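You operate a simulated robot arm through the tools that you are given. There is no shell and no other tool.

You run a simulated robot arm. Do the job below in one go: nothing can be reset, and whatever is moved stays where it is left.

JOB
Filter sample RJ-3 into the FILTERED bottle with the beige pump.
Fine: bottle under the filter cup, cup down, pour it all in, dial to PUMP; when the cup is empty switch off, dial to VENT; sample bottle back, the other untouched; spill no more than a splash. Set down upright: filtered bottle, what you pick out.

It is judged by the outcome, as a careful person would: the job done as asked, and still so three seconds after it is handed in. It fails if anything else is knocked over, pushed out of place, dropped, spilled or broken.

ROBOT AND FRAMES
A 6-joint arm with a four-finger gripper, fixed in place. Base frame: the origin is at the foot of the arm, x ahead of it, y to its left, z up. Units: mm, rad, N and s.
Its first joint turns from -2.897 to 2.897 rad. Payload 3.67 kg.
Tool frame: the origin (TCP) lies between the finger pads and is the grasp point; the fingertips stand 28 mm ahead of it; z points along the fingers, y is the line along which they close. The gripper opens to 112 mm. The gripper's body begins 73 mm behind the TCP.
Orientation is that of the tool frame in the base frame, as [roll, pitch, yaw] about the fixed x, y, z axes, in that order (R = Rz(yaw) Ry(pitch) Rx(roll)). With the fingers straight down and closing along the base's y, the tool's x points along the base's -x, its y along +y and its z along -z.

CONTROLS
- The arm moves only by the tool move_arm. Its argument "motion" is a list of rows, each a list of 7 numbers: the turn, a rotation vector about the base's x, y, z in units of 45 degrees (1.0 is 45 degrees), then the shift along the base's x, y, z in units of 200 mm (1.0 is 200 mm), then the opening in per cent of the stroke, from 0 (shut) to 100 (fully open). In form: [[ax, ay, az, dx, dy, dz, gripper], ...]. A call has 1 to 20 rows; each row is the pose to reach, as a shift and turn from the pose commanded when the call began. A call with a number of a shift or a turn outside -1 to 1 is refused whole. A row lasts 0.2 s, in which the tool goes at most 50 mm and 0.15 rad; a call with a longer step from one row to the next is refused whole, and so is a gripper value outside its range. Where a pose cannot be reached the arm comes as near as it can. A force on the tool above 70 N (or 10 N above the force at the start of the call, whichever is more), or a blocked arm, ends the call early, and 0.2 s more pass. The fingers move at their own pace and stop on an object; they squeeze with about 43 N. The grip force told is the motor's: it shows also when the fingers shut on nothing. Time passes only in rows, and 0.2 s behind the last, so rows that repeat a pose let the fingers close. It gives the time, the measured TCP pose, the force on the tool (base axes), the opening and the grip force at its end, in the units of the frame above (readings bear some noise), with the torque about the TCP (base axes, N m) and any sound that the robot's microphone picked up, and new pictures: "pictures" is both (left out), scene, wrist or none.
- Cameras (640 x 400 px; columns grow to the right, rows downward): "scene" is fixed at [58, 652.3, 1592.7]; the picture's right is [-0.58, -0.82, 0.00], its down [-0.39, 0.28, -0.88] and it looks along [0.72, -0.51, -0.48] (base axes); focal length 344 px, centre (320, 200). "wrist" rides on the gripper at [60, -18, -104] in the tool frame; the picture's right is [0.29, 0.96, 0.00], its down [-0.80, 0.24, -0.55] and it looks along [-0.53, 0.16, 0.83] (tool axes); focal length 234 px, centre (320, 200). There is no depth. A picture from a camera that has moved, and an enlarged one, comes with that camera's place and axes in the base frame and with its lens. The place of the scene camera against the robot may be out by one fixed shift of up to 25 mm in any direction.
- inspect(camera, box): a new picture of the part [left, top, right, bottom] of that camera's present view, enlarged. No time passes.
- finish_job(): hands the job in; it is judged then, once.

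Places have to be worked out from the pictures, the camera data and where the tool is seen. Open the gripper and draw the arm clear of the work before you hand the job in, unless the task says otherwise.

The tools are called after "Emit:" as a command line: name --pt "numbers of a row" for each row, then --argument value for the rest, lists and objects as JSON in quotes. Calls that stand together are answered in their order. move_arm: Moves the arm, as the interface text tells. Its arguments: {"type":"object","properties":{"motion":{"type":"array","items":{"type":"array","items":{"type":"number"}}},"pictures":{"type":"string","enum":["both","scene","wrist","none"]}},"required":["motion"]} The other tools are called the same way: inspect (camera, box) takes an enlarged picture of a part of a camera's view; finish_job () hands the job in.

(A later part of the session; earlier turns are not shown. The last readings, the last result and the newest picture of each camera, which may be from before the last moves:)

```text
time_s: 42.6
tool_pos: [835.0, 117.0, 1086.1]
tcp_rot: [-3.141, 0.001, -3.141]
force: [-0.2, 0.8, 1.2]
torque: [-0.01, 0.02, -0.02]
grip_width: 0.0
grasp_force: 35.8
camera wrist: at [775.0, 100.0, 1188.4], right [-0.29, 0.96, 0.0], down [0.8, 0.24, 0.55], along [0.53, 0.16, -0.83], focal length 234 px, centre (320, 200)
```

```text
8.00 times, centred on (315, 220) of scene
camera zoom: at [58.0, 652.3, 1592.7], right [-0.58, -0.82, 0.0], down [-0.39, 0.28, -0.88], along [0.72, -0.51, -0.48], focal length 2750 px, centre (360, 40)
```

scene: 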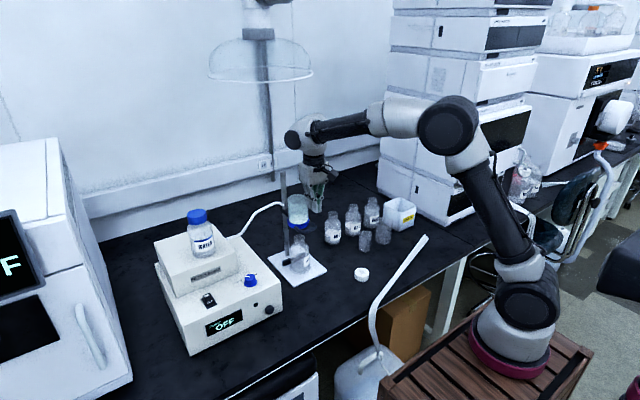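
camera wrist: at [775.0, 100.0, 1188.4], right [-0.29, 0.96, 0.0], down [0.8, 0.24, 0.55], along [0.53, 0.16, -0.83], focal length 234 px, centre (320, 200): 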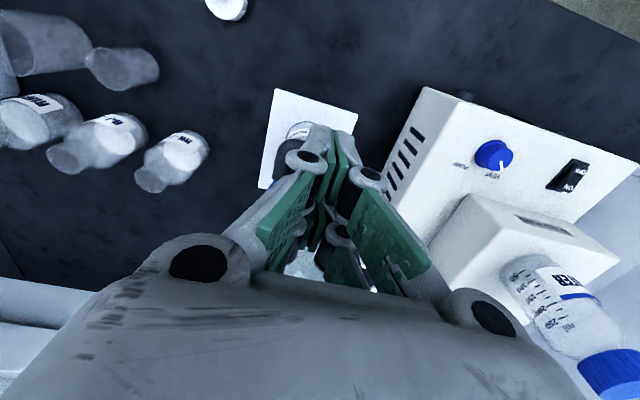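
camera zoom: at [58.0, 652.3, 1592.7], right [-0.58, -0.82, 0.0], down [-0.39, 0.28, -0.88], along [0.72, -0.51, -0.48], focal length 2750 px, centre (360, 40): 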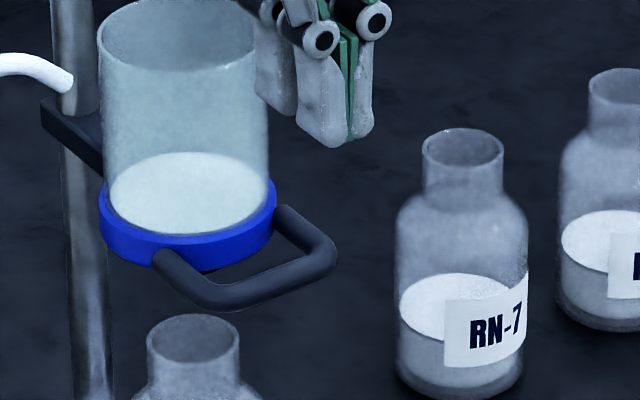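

The closed finger structure has prongs fore and aft, so I'll press on the handle's front bar (≈(861,118), top ≈971) with the TCP at x≈851. First I descend to just above it.

Emit:
move_arm --pt "0 0 0 0.04 0.005 -0.1 0" --pt "0 0 0 0.08 0.01 -0.2 0" --pt "0 0 0 0.083 0.01 -0.3 0" --pt "0 0 0 0.083 0.01 -0.37 0" --pt "0 0 0 0.083 0.01 -0.37 0" --pictures "both"

Emit:
inspect --camera "scene" --box '[275, 170, 345, 245]'

Emit:
inspect --camera "wrist" --box '[220, 60, 420, 260]'

```text
time_s: 43.8
tool_pos: [851.6, 120.4, 1012.5]
tcp_rot: [3.14, 0.001, -3.14]
force: [-0.8, 0.1, -1.2]
torque: [-0.03, 0.04, -0.01]
grip_width: 0.1
grasp_force: 35.3
camera wrist: at [792.6, 102.0, 1114.3], right [-0.29, 0.96, 0.0], down [0.8, 0.24, 0.55], along [0.53, 0.16, -0.83], focal length 234 px, centre (320, 200)
```

scene: 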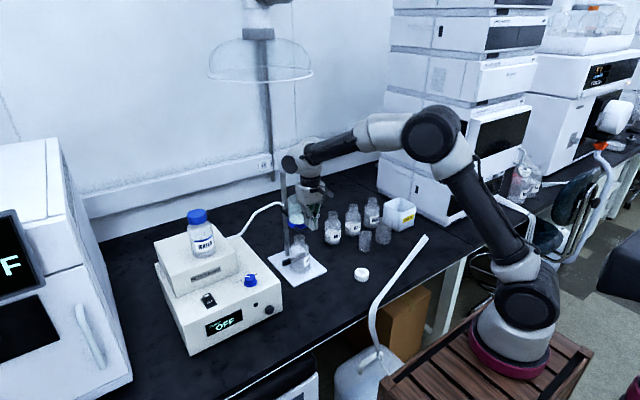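
wrist: 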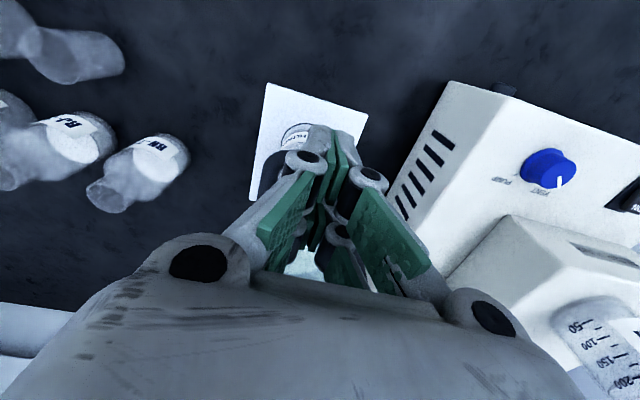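

```text
5.33 times, centred on (310, 208) of scene
camera zoom: at [58.0, 652.3, 1592.7], right [-0.58, -0.82, 0.0], down [-0.39, 0.28, -0.88], along [0.72, -0.51, -0.48], focal length 1833 px, centre (373, 160)
```

zoom: 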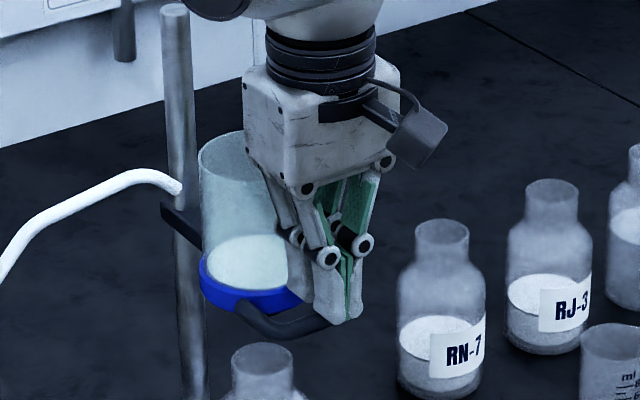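

```text
2.00 times, centred on (320, 160) of wrist
camera zoom: at [792.6, 102.0, 1114.3], right [-0.29, 0.96, 0.0], down [0.8, 0.24, 0.55], along [0.53, 0.16, -0.83], focal length 468 px, centre (320, 280)
```

zoom: 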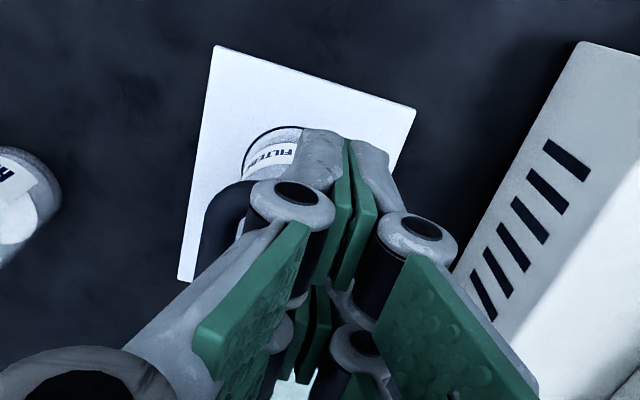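

Fingertips are just above the bar (tip z≈984). I lower 15 mm in small steps and watch for contact force.

Emit:
move_arm --pt "0 0 0 0 0 -0.025 0" --pt "0 0 0 0 0 -0.05 0" --pt "0 0 0 0 0 -0.075 0" --pt "0 0 0 0 0 -0.075 0" --pictures "none"

Emit:
inspect --camera "scene" --box '[275, 170, 345, 245]'

```text
time_s: 44.8
tool_pos: [850.8, 119.5, 996.2]
tcp_rot: [3.142, 0.001, -3.14]
force: [0.3, 0.8, 0.2]
torque: [-0.02, 0.0, -0.02]
grip_width: 0.0
grasp_force: 35.6
```

```text
5.33 times, centred on (310, 208) of scene
camera zoom: at [58.0, 652.3, 1592.7], right [-0.58, -0.82, 0.0], down [-0.39, 0.28, -0.88], along [0.72, -0.51, -0.48], focal length 1833 px, centre (373, 160)
```

zoom: 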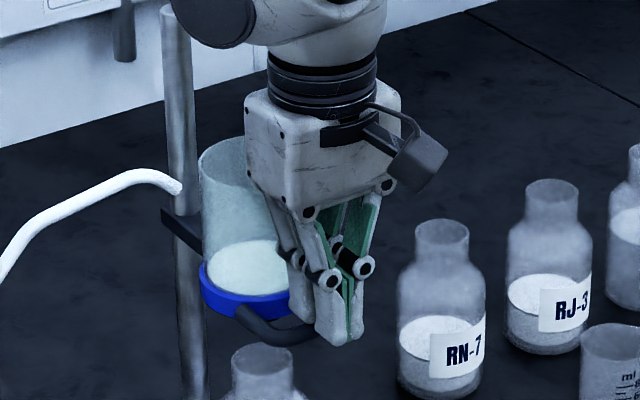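

Emit:
move_arm --pt "0 0 0 0 0 -0.015 0" --pt "0 0 0 0 0 -0.03 0" --pt "0 0 0 0 0 -0.03 0" --pictures "none"

Emit:
inspect --camera "scene" --box '[285, 200, 335, 240]'

```text
time_s: 45.6
tool_pos: [852.3, 120.2, 991.1]
tcp_rot: [3.14, 0.0, -3.141]
force: [0.0, 0.4, 0.2]
torque: [0.02, 0.01, -0.02]
grip_width: 0.0
grasp_force: 35.7
```

```text
10.00 times, centred on (310, 220) of scene
camera zoom: at [58.0, 652.3, 1592.7], right [-0.58, -0.82, 0.0], down [-0.39, 0.28, -0.88], along [0.72, -0.51, -0.48], focal length 3438 px, centre (420, 0)
```

zoom: 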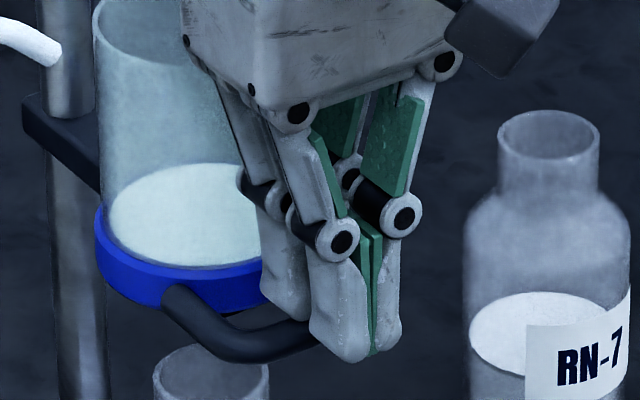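

Emit:
move_arm --pt "0 0 0 0 0 -0.015 0" --pt "0 0 0 0 0 -0.03 0" --pt "0 0 0 0 0 -0.03 0" --pictures "none"

Emit:
inspect --camera "scene" --box '[285, 200, 335, 240]'

```text
time_s: 46.4
tool_pos: [851.7, 118.0, 985.5]
tcp_rot: [3.141, -0.001, -3.14]
force: [0.2, -0.3, -0.2]
torque: [0.02, -0.01, -0.02]
grip_width: 0.0
grasp_force: 35.8
```

```text
10.00 times, centred on (310, 220) of scene
camera zoom: at [58.0, 652.3, 1592.7], right [-0.58, -0.82, 0.0], down [-0.39, 0.28, -0.88], along [0.72, -0.51, -0.48], focal length 3438 px, centre (420, 0)
```

zoom: 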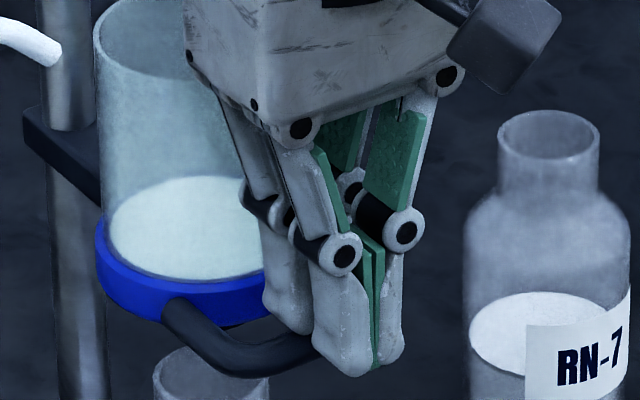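

The cup is already sliding down with the fingers (ring about 6 mm lower) at almost no force. I continue down in steps.

Emit:
move_arm --pt "0 0 0 0 0 -0.03 0" --pt "0 0 0 0 0 -0.06 0" --pt "0 0 0 0 0 -0.09 0" --pt "0 0 0 0 0 -0.12 0" --pt "0 0 0 0 0 -0.15 0" --pt "0 0 0 0 0 -0.15 0" --pictures "none"

Emit:
inspect --camera "scene" --box '[275, 180, 345, 250]'

```text
time_s: 47.8
tool_pos: [852.5, 119.6, 954.5]
tcp_rot: [-3.141, 0.001, -3.14]
force: [-0.1, -0.1, -0.1]
torque: [-0.01, 0.01, 0.03]
grip_width: 0.0
grasp_force: 35.7
```

```text
5.71 times, centred on (310, 215) of scene
camera zoom: at [58.0, 652.3, 1592.7], right [-0.58, -0.82, 0.0], down [-0.39, 0.28, -0.88], along [0.72, -0.51, -0.48], focal length 1964 px, centre (377, 114)
```

zoom: 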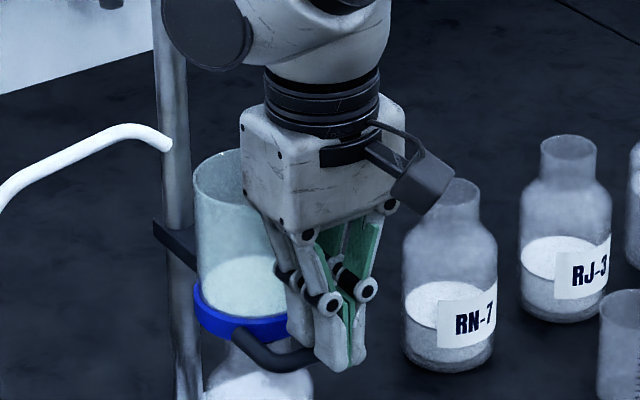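

Emit:
move_arm --pt "0 0 0 0 0 -0.01 0" --pt "0 0 0 0 0 -0.02 0" --pt "0 0 0 0 0 -0.03 0" --pt "0 0 0 0 0 -0.04 0" --pt "0 0 0 0 0 -0.05 0" --pt "0 0 0 0 0 -0.05 0" --pictures "none"

Emit:
inspect --camera "scene" --box '[275, 190, 335, 280]'

```text
time_s: 48.9
tool_pos: [852.7, 119.8, 953.5]
tcp_rot: [3.138, 0.014, -3.14]
force: [-7.0, -2.0, 21.5]
torque: [-0.02, 0.06, 0.0]
grip_width: 5.9
grasp_force: 35.4
stopped in row 5: the force on the tool passed its limit at 73 N (the readings are from after the stop); the commanded pose is now the measured one
```

```text
4.44 times, centred on (305, 235) of scene
camera zoom: at [58.0, 652.3, 1592.7], right [-0.58, -0.82, 0.0], down [-0.39, 0.28, -0.88], along [0.72, -0.51, -0.48], focal length 1528 px, centre (387, 44)
```

zoom: 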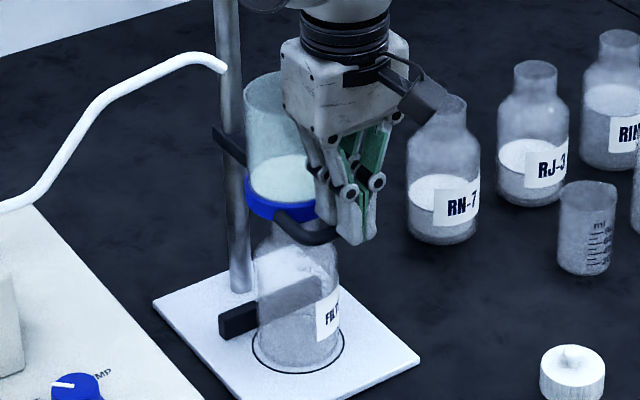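

The downward force hit 73 N, so the cup has bottomed out on the bottle. I lift the tool off and inspect whether the cup stays seated.

Emit:
move_arm --pt "0 0 0 0 0 0.02 0" --pt "0 0 0 0 0 0.08 0" --pt "0 0 0 -0.02 0 0.2 0" --pt "0 0 0 -0.06 0 0.4 0" --pt "0 0 0 -0.15 0 0.6 0" --pictures "both"

Emit:
inspect --camera "scene" --box '[275, 190, 335, 280]'

Emit:
inspect --camera "scene" --box '[285, 220, 325, 250]'

```text
time_s: 50.1
tool_pos: [824.4, 119.0, 1070.5]
tcp_rot: [3.14, 0.009, -3.14]
force: [1.1, 0.2, -0.8]
torque: [-0.03, 0.04, -0.02]
grip_width: 0.0
grasp_force: 35.7
camera wrist: at [763.2, 101.3, 1172.5], right [-0.29, 0.96, 0.0], down [0.79, 0.24, 0.56], along [0.54, 0.16, -0.83], focal length 234 px, centre (320, 200)
```

scene: 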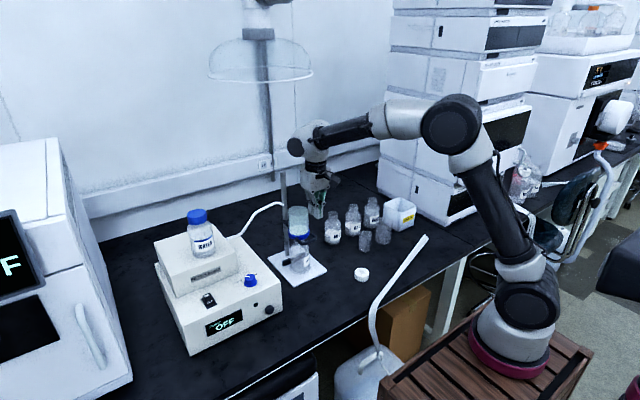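
wrist: 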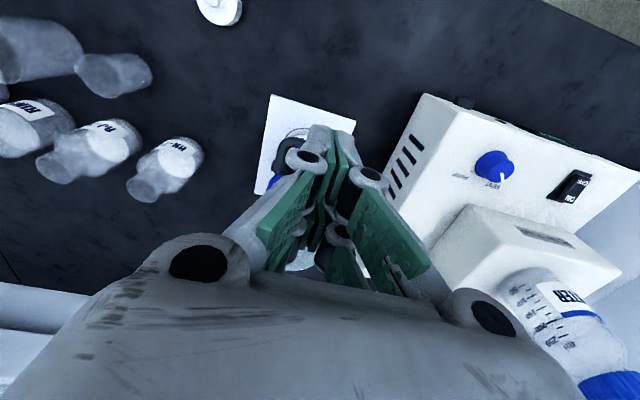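

```text
4.44 times, centred on (305, 235) of scene
camera zoom: at [58.0, 652.3, 1592.7], right [-0.58, -0.82, 0.0], down [-0.39, 0.28, -0.88], along [0.72, -0.51, -0.48], focal length 1528 px, centre (387, 44)
```

zoom: 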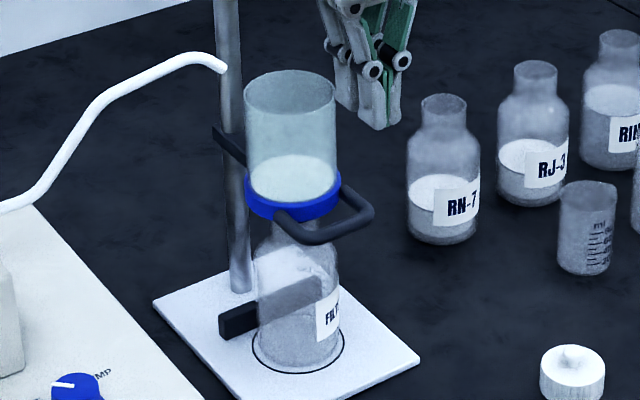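

```text
13.33 times, centred on (305, 235) of scene
camera zoom: at [58.0, 652.3, 1592.7], right [-0.58, -0.82, 0.0], down [-0.39, 0.28, -0.88], along [0.72, -0.51, -0.48], focal length 4583 px, centre (520, -267)
```

zoom: 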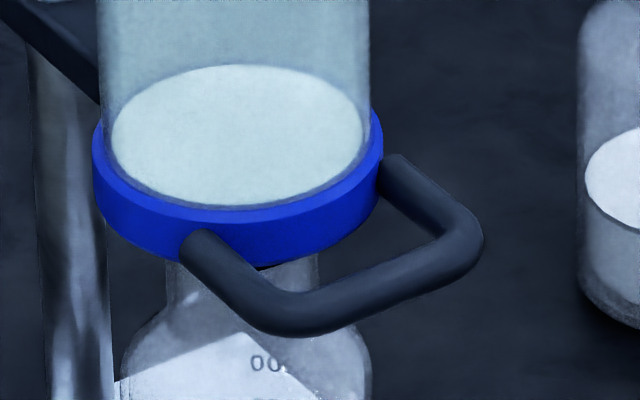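

The cup now sits down on the FILTERED bottle (ring ≈42 mm lower, stopper in the mouth) and stays there. Next is RJ-3; I check the beakers near it for clearance.

Emit:
inspect --camera "wrist" --box '[0, 0, 240, 200]'

Emit:
inspect --camera "scene" --box '[320, 190, 420, 260]'

```text
2.00 times, centred on (120, 100) of wrist
camera zoom: at [763.2, 101.3, 1172.5], right [-0.29, 0.96, 0.0], down [0.79, 0.24, 0.56], along [0.54, 0.16, -0.83], focal length 468 px, centre (720, 400)
```

zoom: 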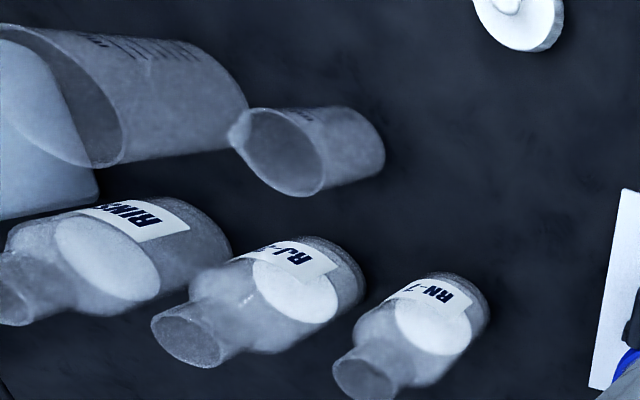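

```text
5.71 times, centred on (370, 225) of scene
camera zoom: at [58.0, 652.3, 1592.7], right [-0.58, -0.82, 0.0], down [-0.39, 0.28, -0.88], along [0.72, -0.51, -0.48], focal length 1964 px, centre (34, 57)
```

zoom: 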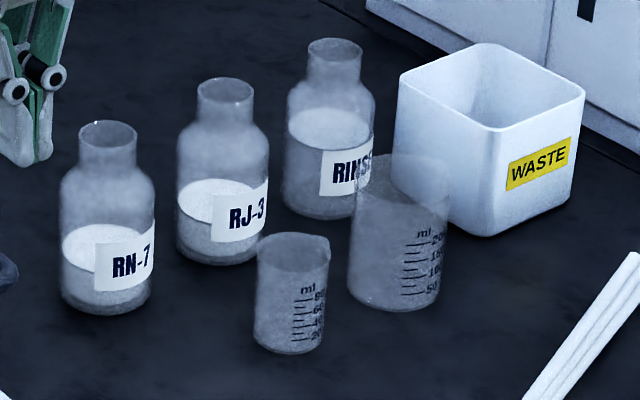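

RJ-3 is at about (1001, −198) with its mouth at ≈891; small beaker rim ≈830 and big ≈850. I'll approach with azimuth −10°, tilt 35°, so the camera passes above the small beaker.

Emit:
move_arm --pt "-0.0113 -0.1293 -0.0359 0.02 -0.15 0 30" --pt "-0.0226 -0.2586 -0.0718 0.04 -0.32 0 60" --pt "-0.034 -0.3879 -0.1077 0.06 -0.49 -0.02 75" --pt "-0.0453 -0.5172 -0.1436 0.08 -0.66 -0.04 75" --pt "-0.0566 -0.6465 -0.1795 0.1 -0.83 -0.05 75" --pt "-0.0679 -0.7758 -0.2154 0.13 -0.97 -0.05 75" --pictures "scene"

```text
time_s: 51.5
tool_pos: [850.8, -75.4, 1061.4]
tcp_rot: [3.137, 0.622, 2.97]
force: [-0.2, -0.3, 1.0]
torque: [0.01, 0.01, -0.01]
grip_width: 83.9
grasp_force: 0.0
```

scene: 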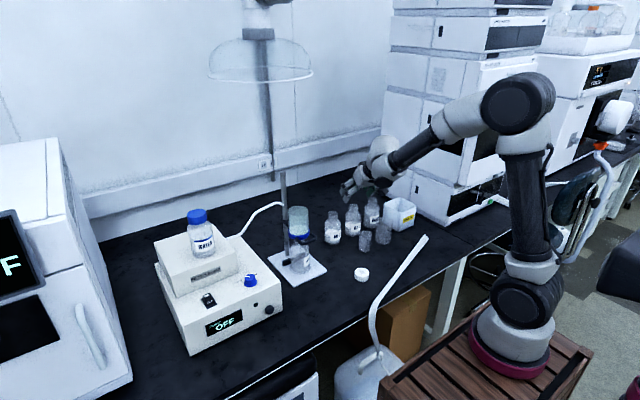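

That pose was reached exactly. Now I move to the pre-grasp point 150 mm back along the tool axis.

Emit:
move_arm --pt "0 0 0 0.06 -0.11 -0.1 75" --pt "0 0 0 0.13 -0.22 -0.2 75" --pt "0 0 0 0.2 -0.33 -0.32 75" --pt "0 0 0 0.26 -0.44 -0.45 75" --pt "0 0 0 0.325 -0.54 -0.59 75" --pt "0 0 0 0.325 -0.54 -0.59 75" --pictures "both"

Emit:
inspect --camera "wrist" --box '[200, 60, 440, 240]'

Emit:
inspect --camera "scene" --box '[320, 160, 440, 260]'

```text
time_s: 52.9
tool_pos: [914.1, -147.2, 956.3]
tcp_rot: [-3.139, 0.62, 2.97]
force: [-0.9, -0.5, 0.9]
torque: [0.0, 0.01, 0.01]
grip_width: 84.0
grasp_force: 0.0
out of reach, approached as far as the arm can: row 4, 5, 6
camera wrist: at [803.9, -145.2, 1004.7], right [-0.06, 0.98, -0.17], down [0.36, 0.18, 0.91], along [0.93, 0.0, -0.37], focal length 234 px, centre (320, 200)
```

scene: 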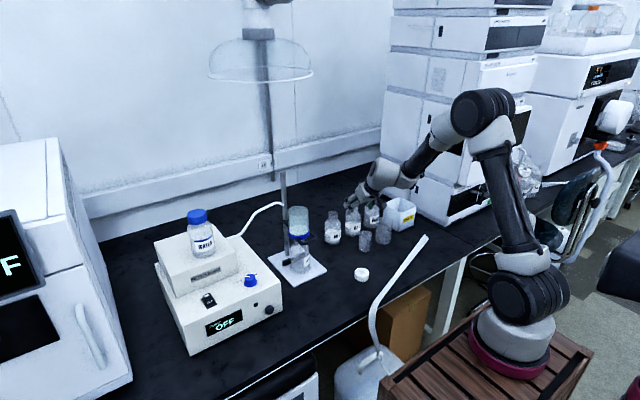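
wrist: 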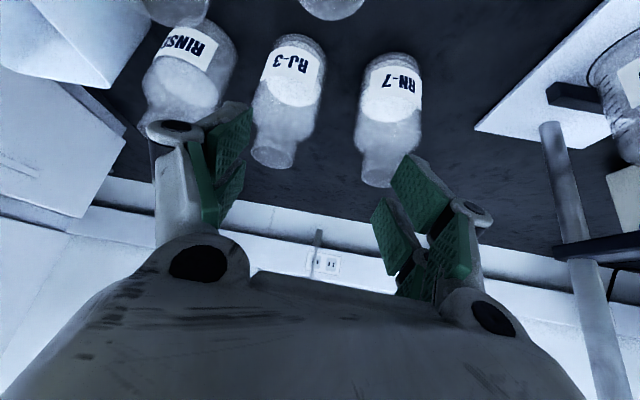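

```text
2.22 times, centred on (320, 150) of wrist
camera zoom: at [803.9, -145.2, 1004.7], right [-0.06, 0.98, -0.17], down [0.36, 0.18, 0.91], along [0.93, 0.0, -0.37], focal length 520 px, centre (320, 311)
```

zoom: 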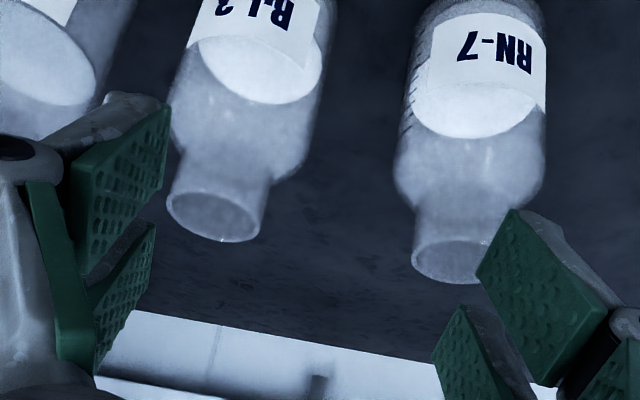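

```text
4.00 times, centred on (380, 210) of scene
camera zoom: at [58.0, 652.3, 1592.7], right [-0.58, -0.82, 0.0], down [-0.39, 0.28, -0.88], along [0.72, -0.51, -0.48], focal length 1375 px, centre (80, 160)
```

zoom: 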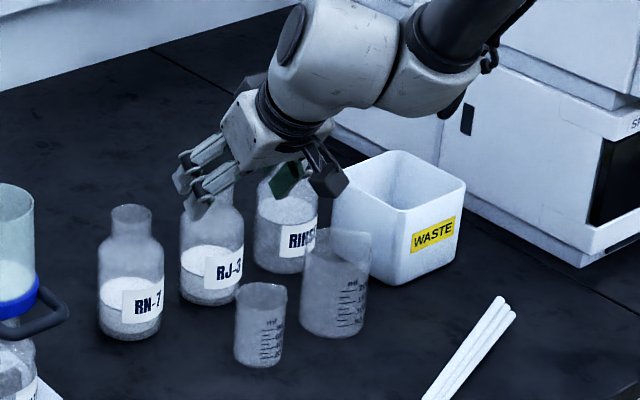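

The arm can't hold azimuth −10° this far to the right (it stalls 36 mm short in y), probably a wrist limit near alignment with the forearm. I'll yaw a further −12° in place and see if the pose becomes reachable.

Emit:
move_arm --pt "0 0 -0.09 0 0 0 75" --pt "0 0 -0.18 0 0 0 75" --pt "0 0 -0.267 0 0 0 75" --pt "0 0 -0.267 0 0 0 75" --pictures "both"

```text
time_s: 53.9
tool_pos: [914.7, -146.9, 955.5]
tcp_rot: [3.142, 0.621, 2.759]
force: [-0.9, 0.4, -0.4]
torque: [-0.01, -0.02, 0.01]
grip_width: 84.2
grasp_force: 0.1
camera wrist: at [806.8, -122.0, 1004.1], right [0.14, 0.98, -0.17], down [0.39, 0.1, 0.91], along [0.91, -0.19, -0.37], focal length 234 px, centre (320, 200)
```

scene: 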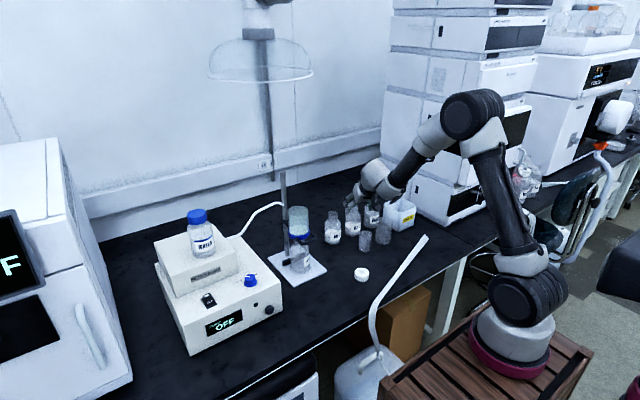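
wrist: 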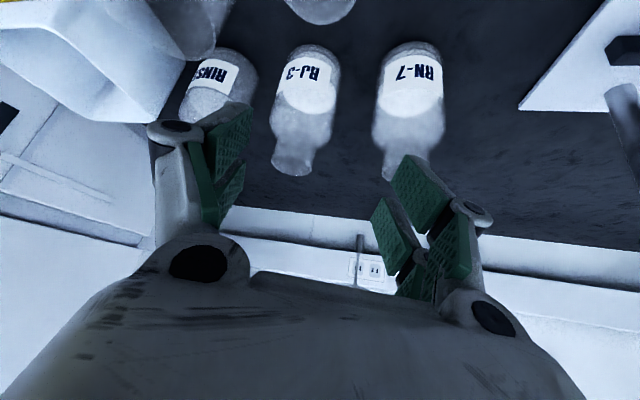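

That azimuth (−22°) is accepted. I inspect this view to refine RJ-3's and its neighbours' positions.

Emit:
inspect --camera "wrist" --box '[180, 30, 460, 200]'

```text
2.29 times, centred on (320, 115) of wrist
camera zoom: at [806.8, -122.0, 1004.1], right [0.14, 0.98, -0.17], down [0.39, 0.1, 0.91], along [0.91, -0.19, -0.37], focal length 535 px, centre (320, 394)
```

zoom: 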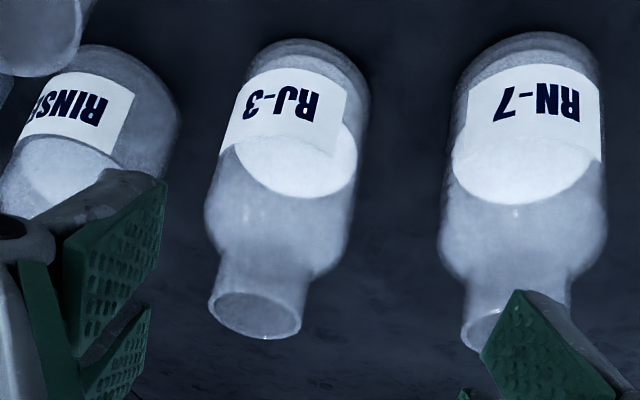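

RJ-3 confirmed at (1002, −198), RINSE ≈(1002, −303), RN‑7 ≈(1001, −90). I move onto the approach line, 130 mm back.

Emit:
move_arm --pt "0 0 0 0.04 -0.06 -0.07 71" --pt "0 0 0 0.085 -0.115 -0.15 71" --pt "0 0 0 0.085 -0.115 -0.15 71" --pictures "both"

Emit:
inspect --camera "wrist" --box '[180, 30, 460, 200]'

```text
time_s: 54.7
tool_pos: [929.8, -168.6, 926.0]
tcp_rot: [3.138, 0.62, 2.759]
force: [-0.4, 0.2, -0.5]
torque: [0.0, 0.03, 0.01]
grip_width: 79.5
grasp_force: 0.1
camera wrist: at [822.6, -144.4, 973.6], right [0.14, 0.98, -0.17], down [0.39, 0.1, 0.91], along [0.91, -0.19, -0.37], focal length 234 px, centre (320, 200)
```

scene: 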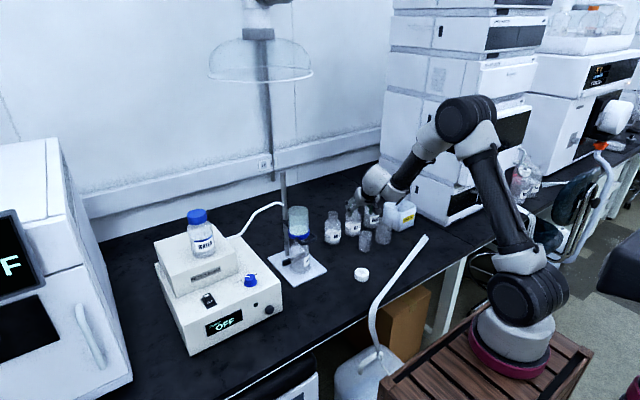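
wrist: 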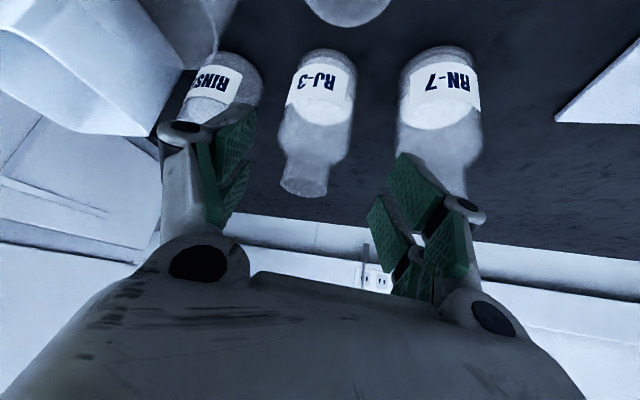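

```text
2.29 times, centred on (320, 115) of wrist
camera zoom: at [822.6, -144.4, 973.6], right [0.14, 0.98, -0.17], down [0.39, 0.1, 0.91], along [0.91, -0.19, -0.37], focal length 535 px, centre (320, 394)
```

zoom: 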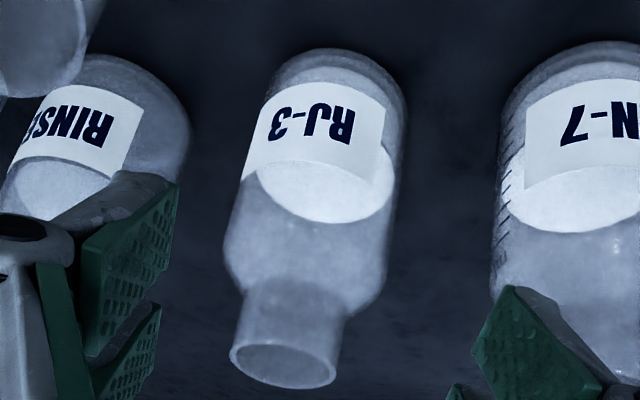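

Aligned (predicted column 318, seen ≈317). I advance along the tool axis to straddle RJ-3, then check before closing.

Emit:
move_arm --pt "0 0 0 0.072 -0.029 -0.106 71" --pt "0 0 0 0.144 -0.059 -0.212 71" --pt "0 0 0 0.217 -0.088 -0.318 71" --pt "0 0 0 0.289 -0.118 -0.424 71" --pt "0 0 0 0.361 -0.147 -0.53 71" --pt "0 0 0 0.361 -0.147 -0.53 71" --pictures "both"

Emit:
inspect --camera "scene" --box '[320, 180, 440, 270]'

```text
time_s: 56.1
tool_pos: [1002.3, -198.7, 818.6]
tcp_rot: [3.14, 0.62, 2.76]
force: [-1.2, 0.0, 0.1]
torque: [0.02, 0.01, 0.0]
grip_width: 79.5
grasp_force: 0.0
camera wrist: at [895.1, -174.4, 866.8], right [0.14, 0.98, -0.17], down [0.39, 0.1, 0.91], along [0.91, -0.19, -0.37], focal length 234 px, centre (320, 200)
```

scene: 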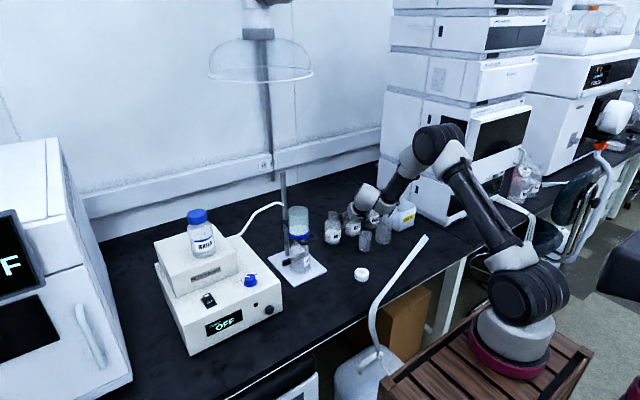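
wrist: 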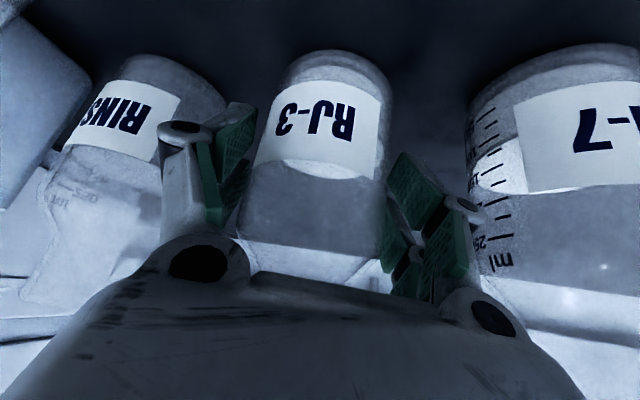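

```text
4.44 times, centred on (380, 225) of scene
camera zoom: at [58.0, 652.3, 1592.7], right [-0.58, -0.82, 0.0], down [-0.39, 0.28, -0.88], along [0.72, -0.51, -0.48], focal length 1528 px, centre (53, 89)
```

zoom: 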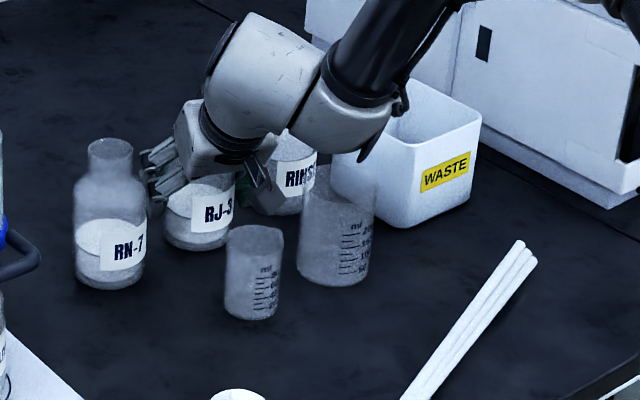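

RJ-3 is nicely between the fingers with no contact. Closing.

Emit:
move_arm --pt "0 0 0 0 0 0 60" --pt "0 0 0 0 0 0 50" --pt "0 0 0 0 0 0 45" --pt "0 0 0 0 0 0 45" --pictures "wrist"

```text
time_s: 57.1
tool_pos: [1001.5, -198.7, 819.2]
tcp_rot: [3.141, 0.622, 2.76]
force: [-0.1, -1.5, -0.6]
torque: [-0.08, 0.0, -0.02]
grip_width: 69.2
grasp_force: 43.0
camera wrist: at [895.0, -174.4, 867.0], right [0.14, 0.98, -0.17], down [0.39, 0.1, 0.91], along [0.91, -0.19, -0.37], focal length 234 px, centre (320, 200)
```

wrist: 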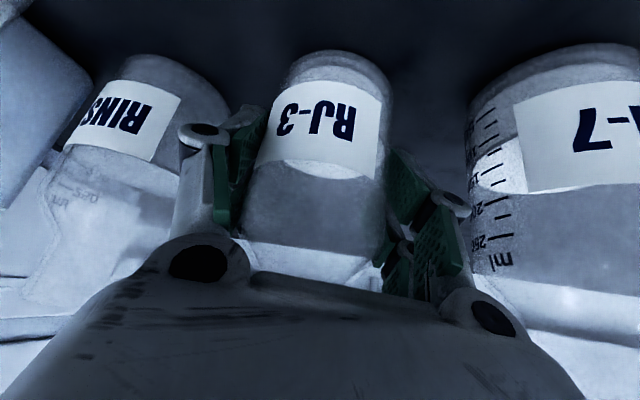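

Gripped at 69 mm. I lift straight up 125 mm slowly to clear the neighbours.

Emit:
move_arm --pt "0 0 0 0 0 0.05 45" --pt "0 0 0 0 0 0.13 45" --pt "0 0 0 0 0 0.23 45" --pt "0 0 0 0 0 0.35 45" --pt "0 0 0 0 0 0.48 45" --pt "0 0 0 0 0 0.62 45" --pt "0 0 0 0 0 0.62 45" --pictures "both"

```text
time_s: 58.7
tool_pos: [1002.9, -197.4, 942.9]
tcp_rot: [3.14, 0.621, 2.76]
force: [0.5, -0.6, -3.4]
torque: [-0.01, 0.02, -0.01]
grip_width: 69.5
grasp_force: 43.3
camera wrist: at [895.0, -172.7, 990.2], right [0.14, 0.98, -0.17], down [0.39, 0.1, 0.91], along [0.91, -0.19, -0.37], focal length 234 px, centre (320, 200)
```

scene: 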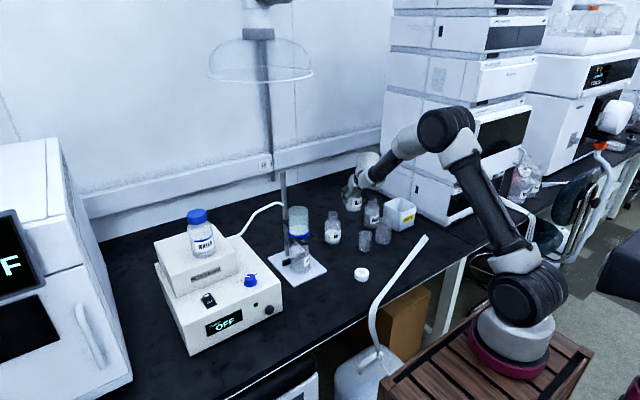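
wrist: 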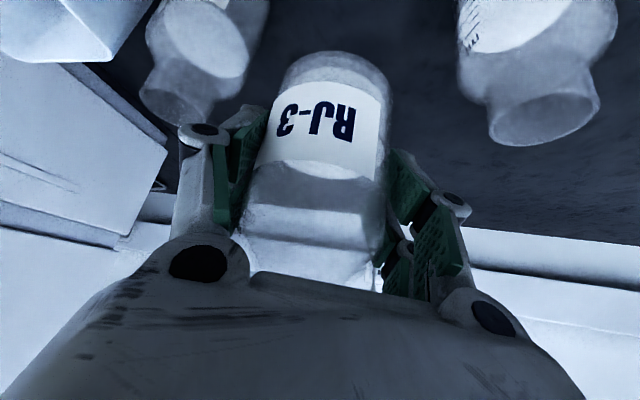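

RJ-3 lifted (about 3.4 N). I draw it back and up, away from the other bottles, keeping it upright.

Emit:
move_arm --pt "0 0 0 -0.06 0.03 0.08 45" --pt "0 0 0 -0.16 0.08 0.18 45" --pt "0 0 0 -0.28 0.14 0.28 45" --pt "0 0 0 -0.4 0.2 0.38 45" --pt "0 0 0 -0.52 0.27 0.48 45" --pt "0 0 0 -0.62 0.34 0.55 45" --pt "0 0 0 -0.68 0.38 0.58 45" --pictures "scene"

```text
time_s: 60.3
tool_pos: [867.5, -122.2, 1058.2]
tcp_rot: [3.14, 0.622, 2.759]
force: [1.3, 0.0, -2.2]
torque: [0.03, 0.01, -0.02]
grip_width: 69.4
grasp_force: 43.0
```

scene: 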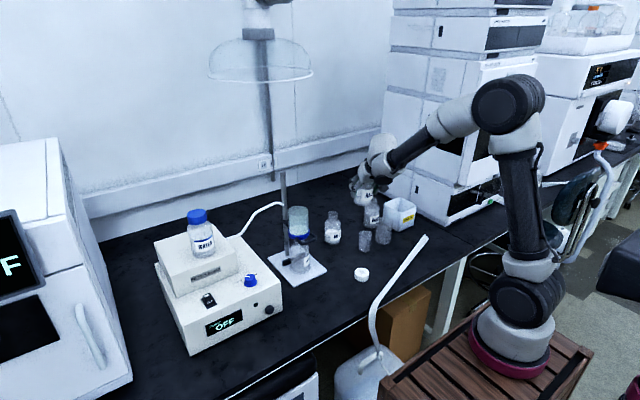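

Now I yaw −34° (bottle stays upright) while moving toward the centre, testing whether the tool can turn to point toward −y.

Emit:
move_arm --pt "0 0 -0.15 -0.03 0.05 0.02 45" --pt "0 0 -0.3 -0.07 0.11 0.04 45" --pt "0 0 -0.45 -0.11 0.18 0.06 45" --pt "0 0 -0.6 -0.15 0.25 0.08 45" --pt "0 0 -0.7556 -0.18 0.31 0.1 45" --pt "0 0 -0.7556 -0.18 0.31 0.1 45" --pictures "none"

Emit:
move_arm --pt "0 0 -0.15 -0.02 0.05 0 45" --pt "0 0 -0.3 -0.04 0.11 0 45" --pt "0 0 -0.45 -0.06 0.18 0 45" --pt "0 0 -0.6 -0.08 0.25 0 45" --pt "0 0 -0.7556 -0.1 0.31 0 45" --pt "0 0 -0.7556 -0.1 0.31 0 45" --pictures "both"

```text
time_s: 61.7
tool_pos: [830.8, -60.2, 1078.2]
tcp_rot: [3.14, 0.621, 2.162]
force: [-0.6, 0.3, -3.8]
torque: [-0.01, 0.01, 0.01]
grip_width: 69.3
grasp_force: 43.5
```

```text
time_s: 63.1
tool_pos: [811.5, 0.7, 1078.6]
tcp_rot: [3.14, 0.619, 1.571]
force: [-1.3, 0.0, -1.8]
torque: [0.03, 0.02, 0.02]
grip_width: 69.2
grasp_force: 43.3
camera wrist: at [793.6, 111.0, 1127.1], right [0.96, 0.24, -0.17], down [0.24, -0.33, 0.91], along [0.16, -0.92, -0.37], focal length 234 px, centre (320, 200)
```

scene: 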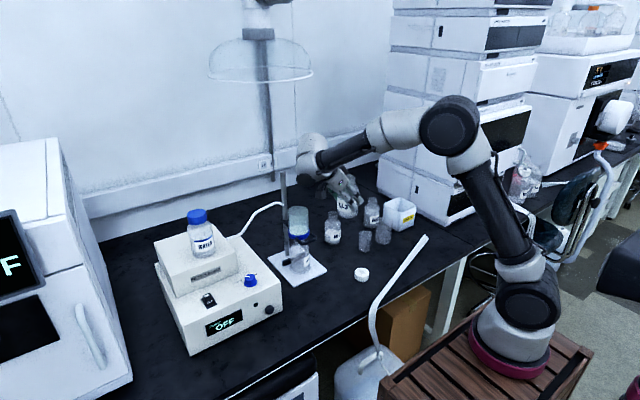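
wrist: 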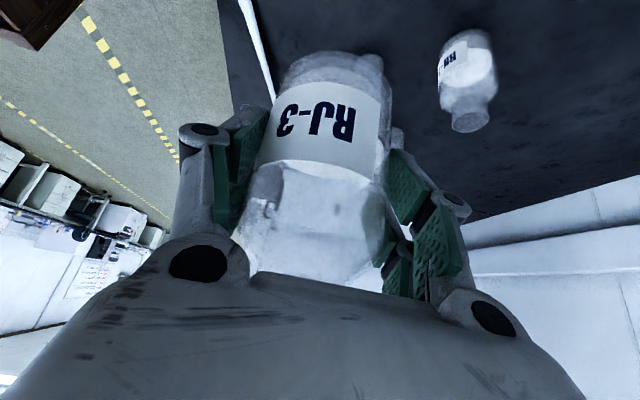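

The arm reaches azimuth −90° fine (tool pointing −y, bottle upright). I'll bring the bottle to the +y side of the cup, travelling in front of it at z≈1100.

Emit:
move_arm --pt "0 0 0 0 0.12 0.03 45" --pt "0 0 0 0 0.27 0.06 45" --pt "0 0 0 0 0.44 0.09 45" --pt "0 0 0 0 0.62 0.11 45" --pt "0 0 0 0.02 0.8 0.12 45" --pt "0 0 0 0.04 0.95 0.12 45" --pt "0 0 0 0.05 1.0 0.12 45" --pictures "scene"

```text
time_s: 64.7
tool_pos: [822.0, 202.4, 1102.8]
tcp_rot: [3.141, 0.622, 1.573]
force: [-0.8, -0.6, -2.8]
torque: [0.0, 0.0, 0.02]
grip_width: 69.3
grasp_force: 42.9
```

scene: 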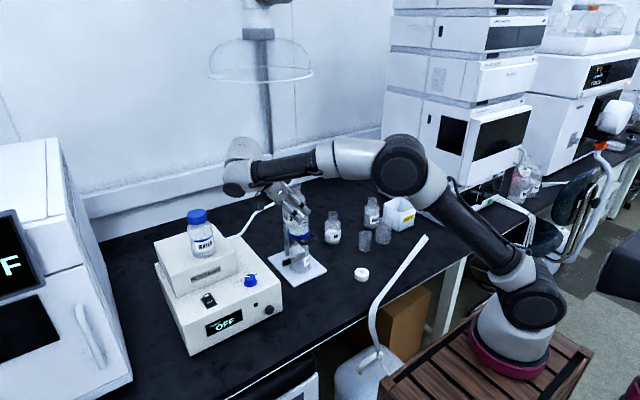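

The arm is fairly stretched here. I tip the bottle to 45° now (safe: liquid shouldn't reach the lip before about 79°), which brings the wrist closer in, still in front of the cup.

Emit:
move_arm --pt "0.12 0 0 0 0 0 45" --pt "0.25 0 0 0.01 0 0 45" --pt "0.38 0 0 0.02 0 0 45" --pt "0.51 0 0 0.03 0 0 45" --pt "0.64 0 0 0.04 0 0 45" --pt "0.77 0 0 0.05 0 0 45" --pt "0.89 0 0 0.06 0 0 45" --pt "1.0 0 0 0.07 0 0 45" --pt "1.0 0 0 0.07 0 0 45" --pictures "both"

Emit:
inspect --camera "scene" --box '[240, 140, 360, 260]'

```text
time_s: 66.7
tool_pos: [834.9, 201.0, 1102.3]
tcp_rot: [3.14, -0.164, 1.573]
force: [-0.4, 0.3, -2.8]
torque: [0.0, 0.0, -0.03]
grip_width: 69.1
grasp_force: 43.1
camera wrist: at [817.9, 243.4, 1214.1], right [0.96, 0.29, 0.05], down [0.24, -0.88, 0.42], along [0.16, -0.39, -0.91], focal length 234 px, centre (320, 200)
```

scene: 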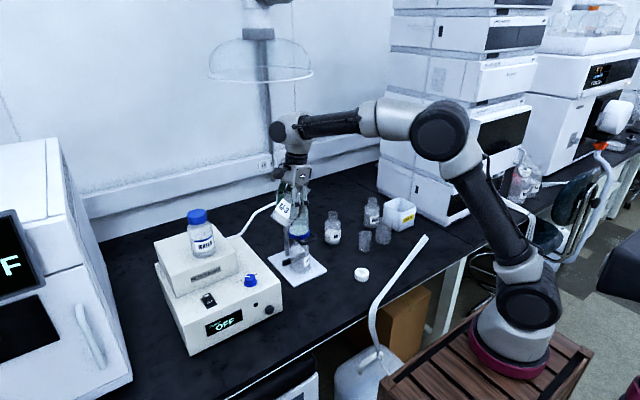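
wrist: 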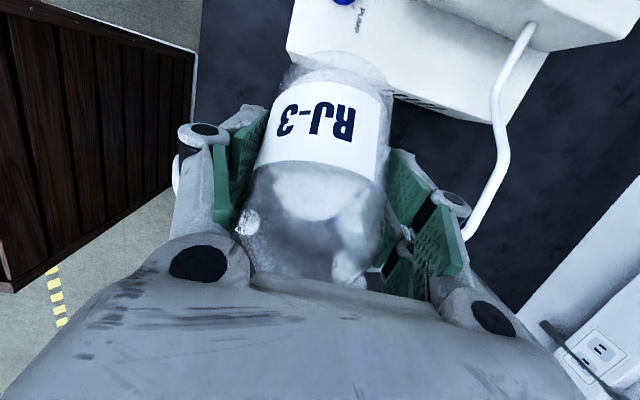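

```text
3.33 times, centred on (300, 200) of scene
camera zoom: at [58.0, 652.3, 1592.7], right [-0.58, -0.82, 0.0], down [-0.39, 0.28, -0.88], along [0.72, -0.51, -0.48], focal length 1146 px, centre (387, 200)
```

zoom: 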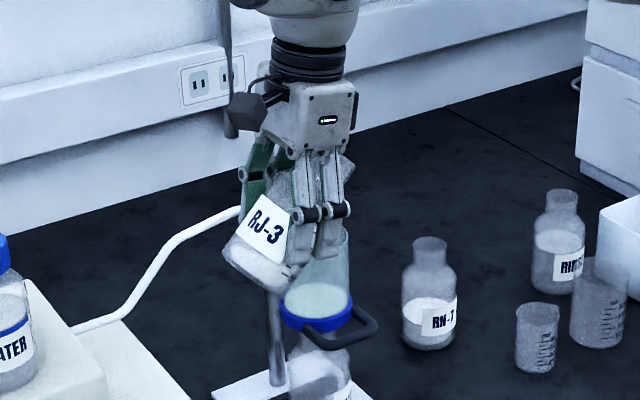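

Tipped to 45° without trouble. Now I move +x so the mouth is above the cup (lip ≈75 mm above the rim).

Emit:
move_arm --pt "0 0 0 0.1 0 -0.04 45" --pt "0 0 0 0.2 0 -0.09 45" --pt "0 0 0 0.3 0 -0.14 45" --pt "0 0 0 0.4 0 -0.19 45" --pt "0 0 0 0.477 -0.01 -0.25 45" --pt "0 0 0 0.477 -0.01 -0.25 45" --pictures "both"

Emit:
inspect --camera "scene" --box '[250, 150, 350, 260]'

```text
time_s: 68.1
tool_pos: [932.9, 198.3, 1054.6]
tcp_rot: [3.139, -0.165, 1.573]
force: [-0.3, -0.2, -4.1]
torque: [0.0, -0.01, 0.04]
grip_width: 69.3
grasp_force: 42.9
camera wrist: at [913.9, 242.0, 1164.7], right [0.96, 0.28, 0.05], down [0.24, -0.88, 0.42], along [0.16, -0.39, -0.91], focal length 234 px, centre (320, 200)
```

scene: 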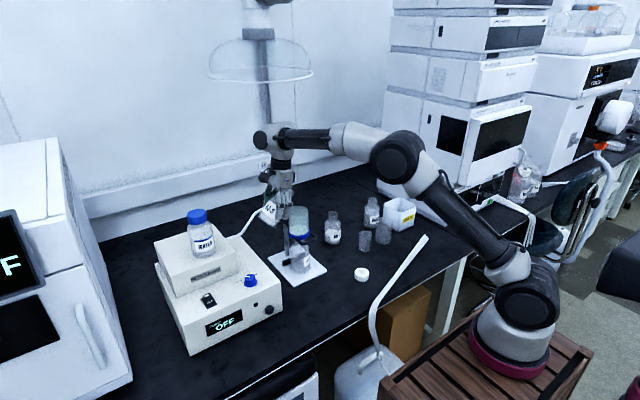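
wrist: 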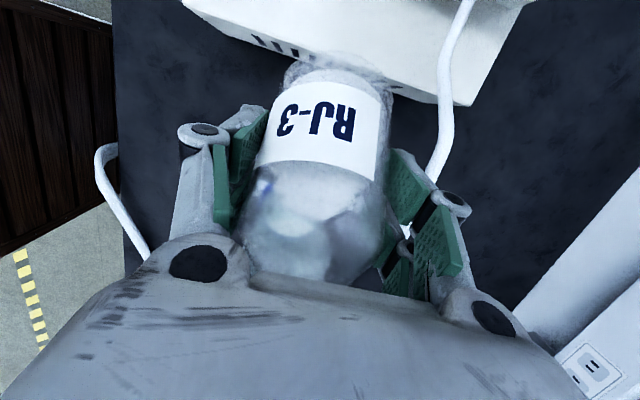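

```text
3.64 times, centred on (300, 205) of scene
camera zoom: at [58.0, 652.3, 1592.7], right [-0.58, -0.82, 0.0], down [-0.39, 0.28, -0.88], along [0.72, -0.51, -0.48], focal length 1250 px, centre (393, 182)
```

zoom: 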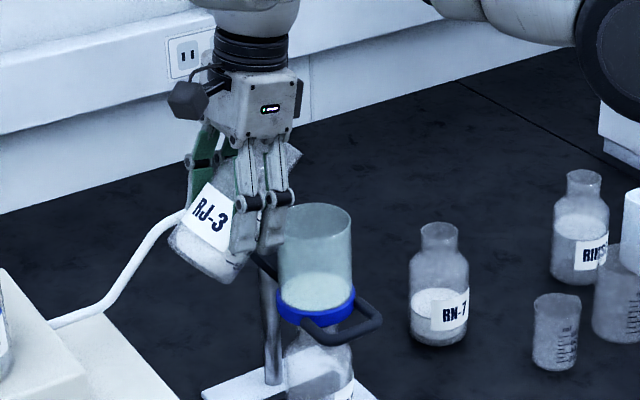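

The mouth is above the cup. Next I tip from 45° to 75° while keeping the lip over the cup (y≈133) and lowering it to about 25 mm above the rim.

Emit:
move_arm --pt "0.1111 0 0 -0.005 0.017 -0.024 45" --pt "0.2222 0 0 -0.01 0.0285 -0.0435 45" --pt "0.3333 0 0 -0.01 0.038 -0.052 45" --pt "0.4444 0 0 -0.01 0.044 -0.065 45" --pt "0.5555 0 0 -0.01 0.0475 -0.0725 45" --pt "0.6667 0 0 -0.01 0.0485 -0.0745 45" --pt "0.6667 0 0 -0.01 0.0485 -0.0745 45" --pictures "both"

Emit:
inspect --camera "scene" --box '[250, 150, 350, 260]'

Emit:
inspect --camera "scene" --box '[265, 185, 325, 235]'

```text
time_s: 69.7
tool_pos: [930.2, 208.9, 1037.9]
tcp_rot: [3.138, -0.687, 1.573]
force: [1.3, 0.1, -3.4]
torque: [-0.03, -0.01, 0.01]
grip_width: 69.1
grasp_force: 42.8
camera wrist: at [911.4, 189.2, 1155.2], right [0.96, 0.22, 0.19], down [0.24, -0.97, -0.08], along [0.16, 0.12, -0.98], focal length 234 px, centre (320, 200)
```

scene: 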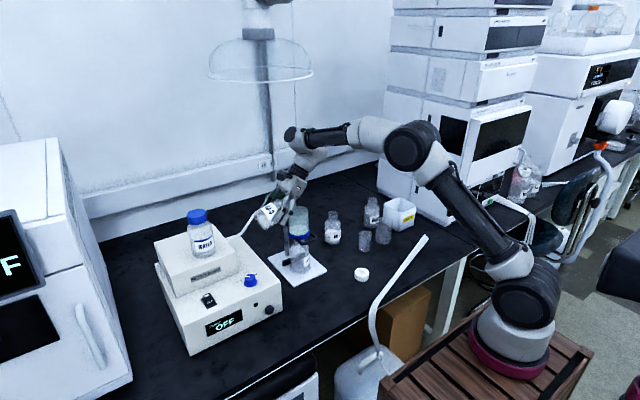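
wrist: 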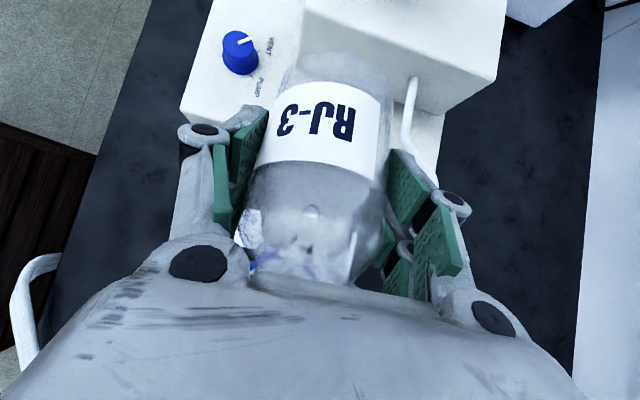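

```text
3.64 times, centred on (300, 205) of scene
camera zoom: at [58.0, 652.3, 1592.7], right [-0.58, -0.82, 0.0], down [-0.39, 0.28, -0.88], along [0.72, -0.51, -0.48], focal length 1250 px, centre (393, 182)
```

zoom: 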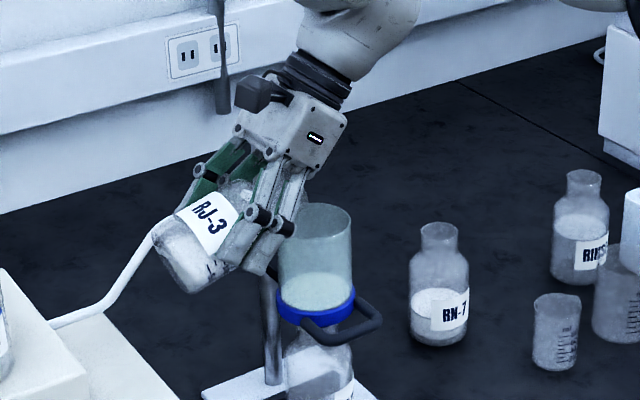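

```text
8.00 times, centred on (295, 210) of scene
camera zoom: at [58.0, 652.3, 1592.7], right [-0.58, -0.82, 0.0], down [-0.39, 0.28, -0.88], along [0.72, -0.51, -0.48], focal length 2750 px, centre (520, 120)
```

zoom: 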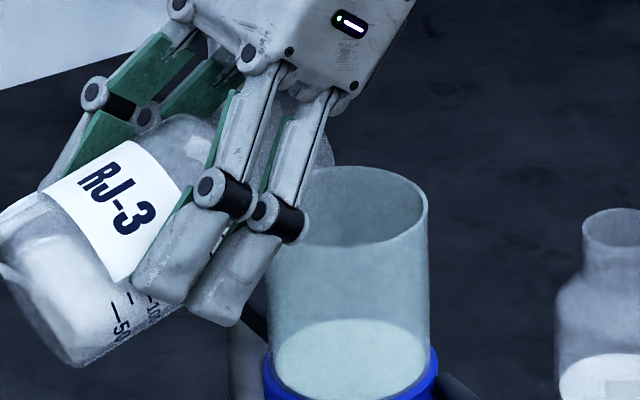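

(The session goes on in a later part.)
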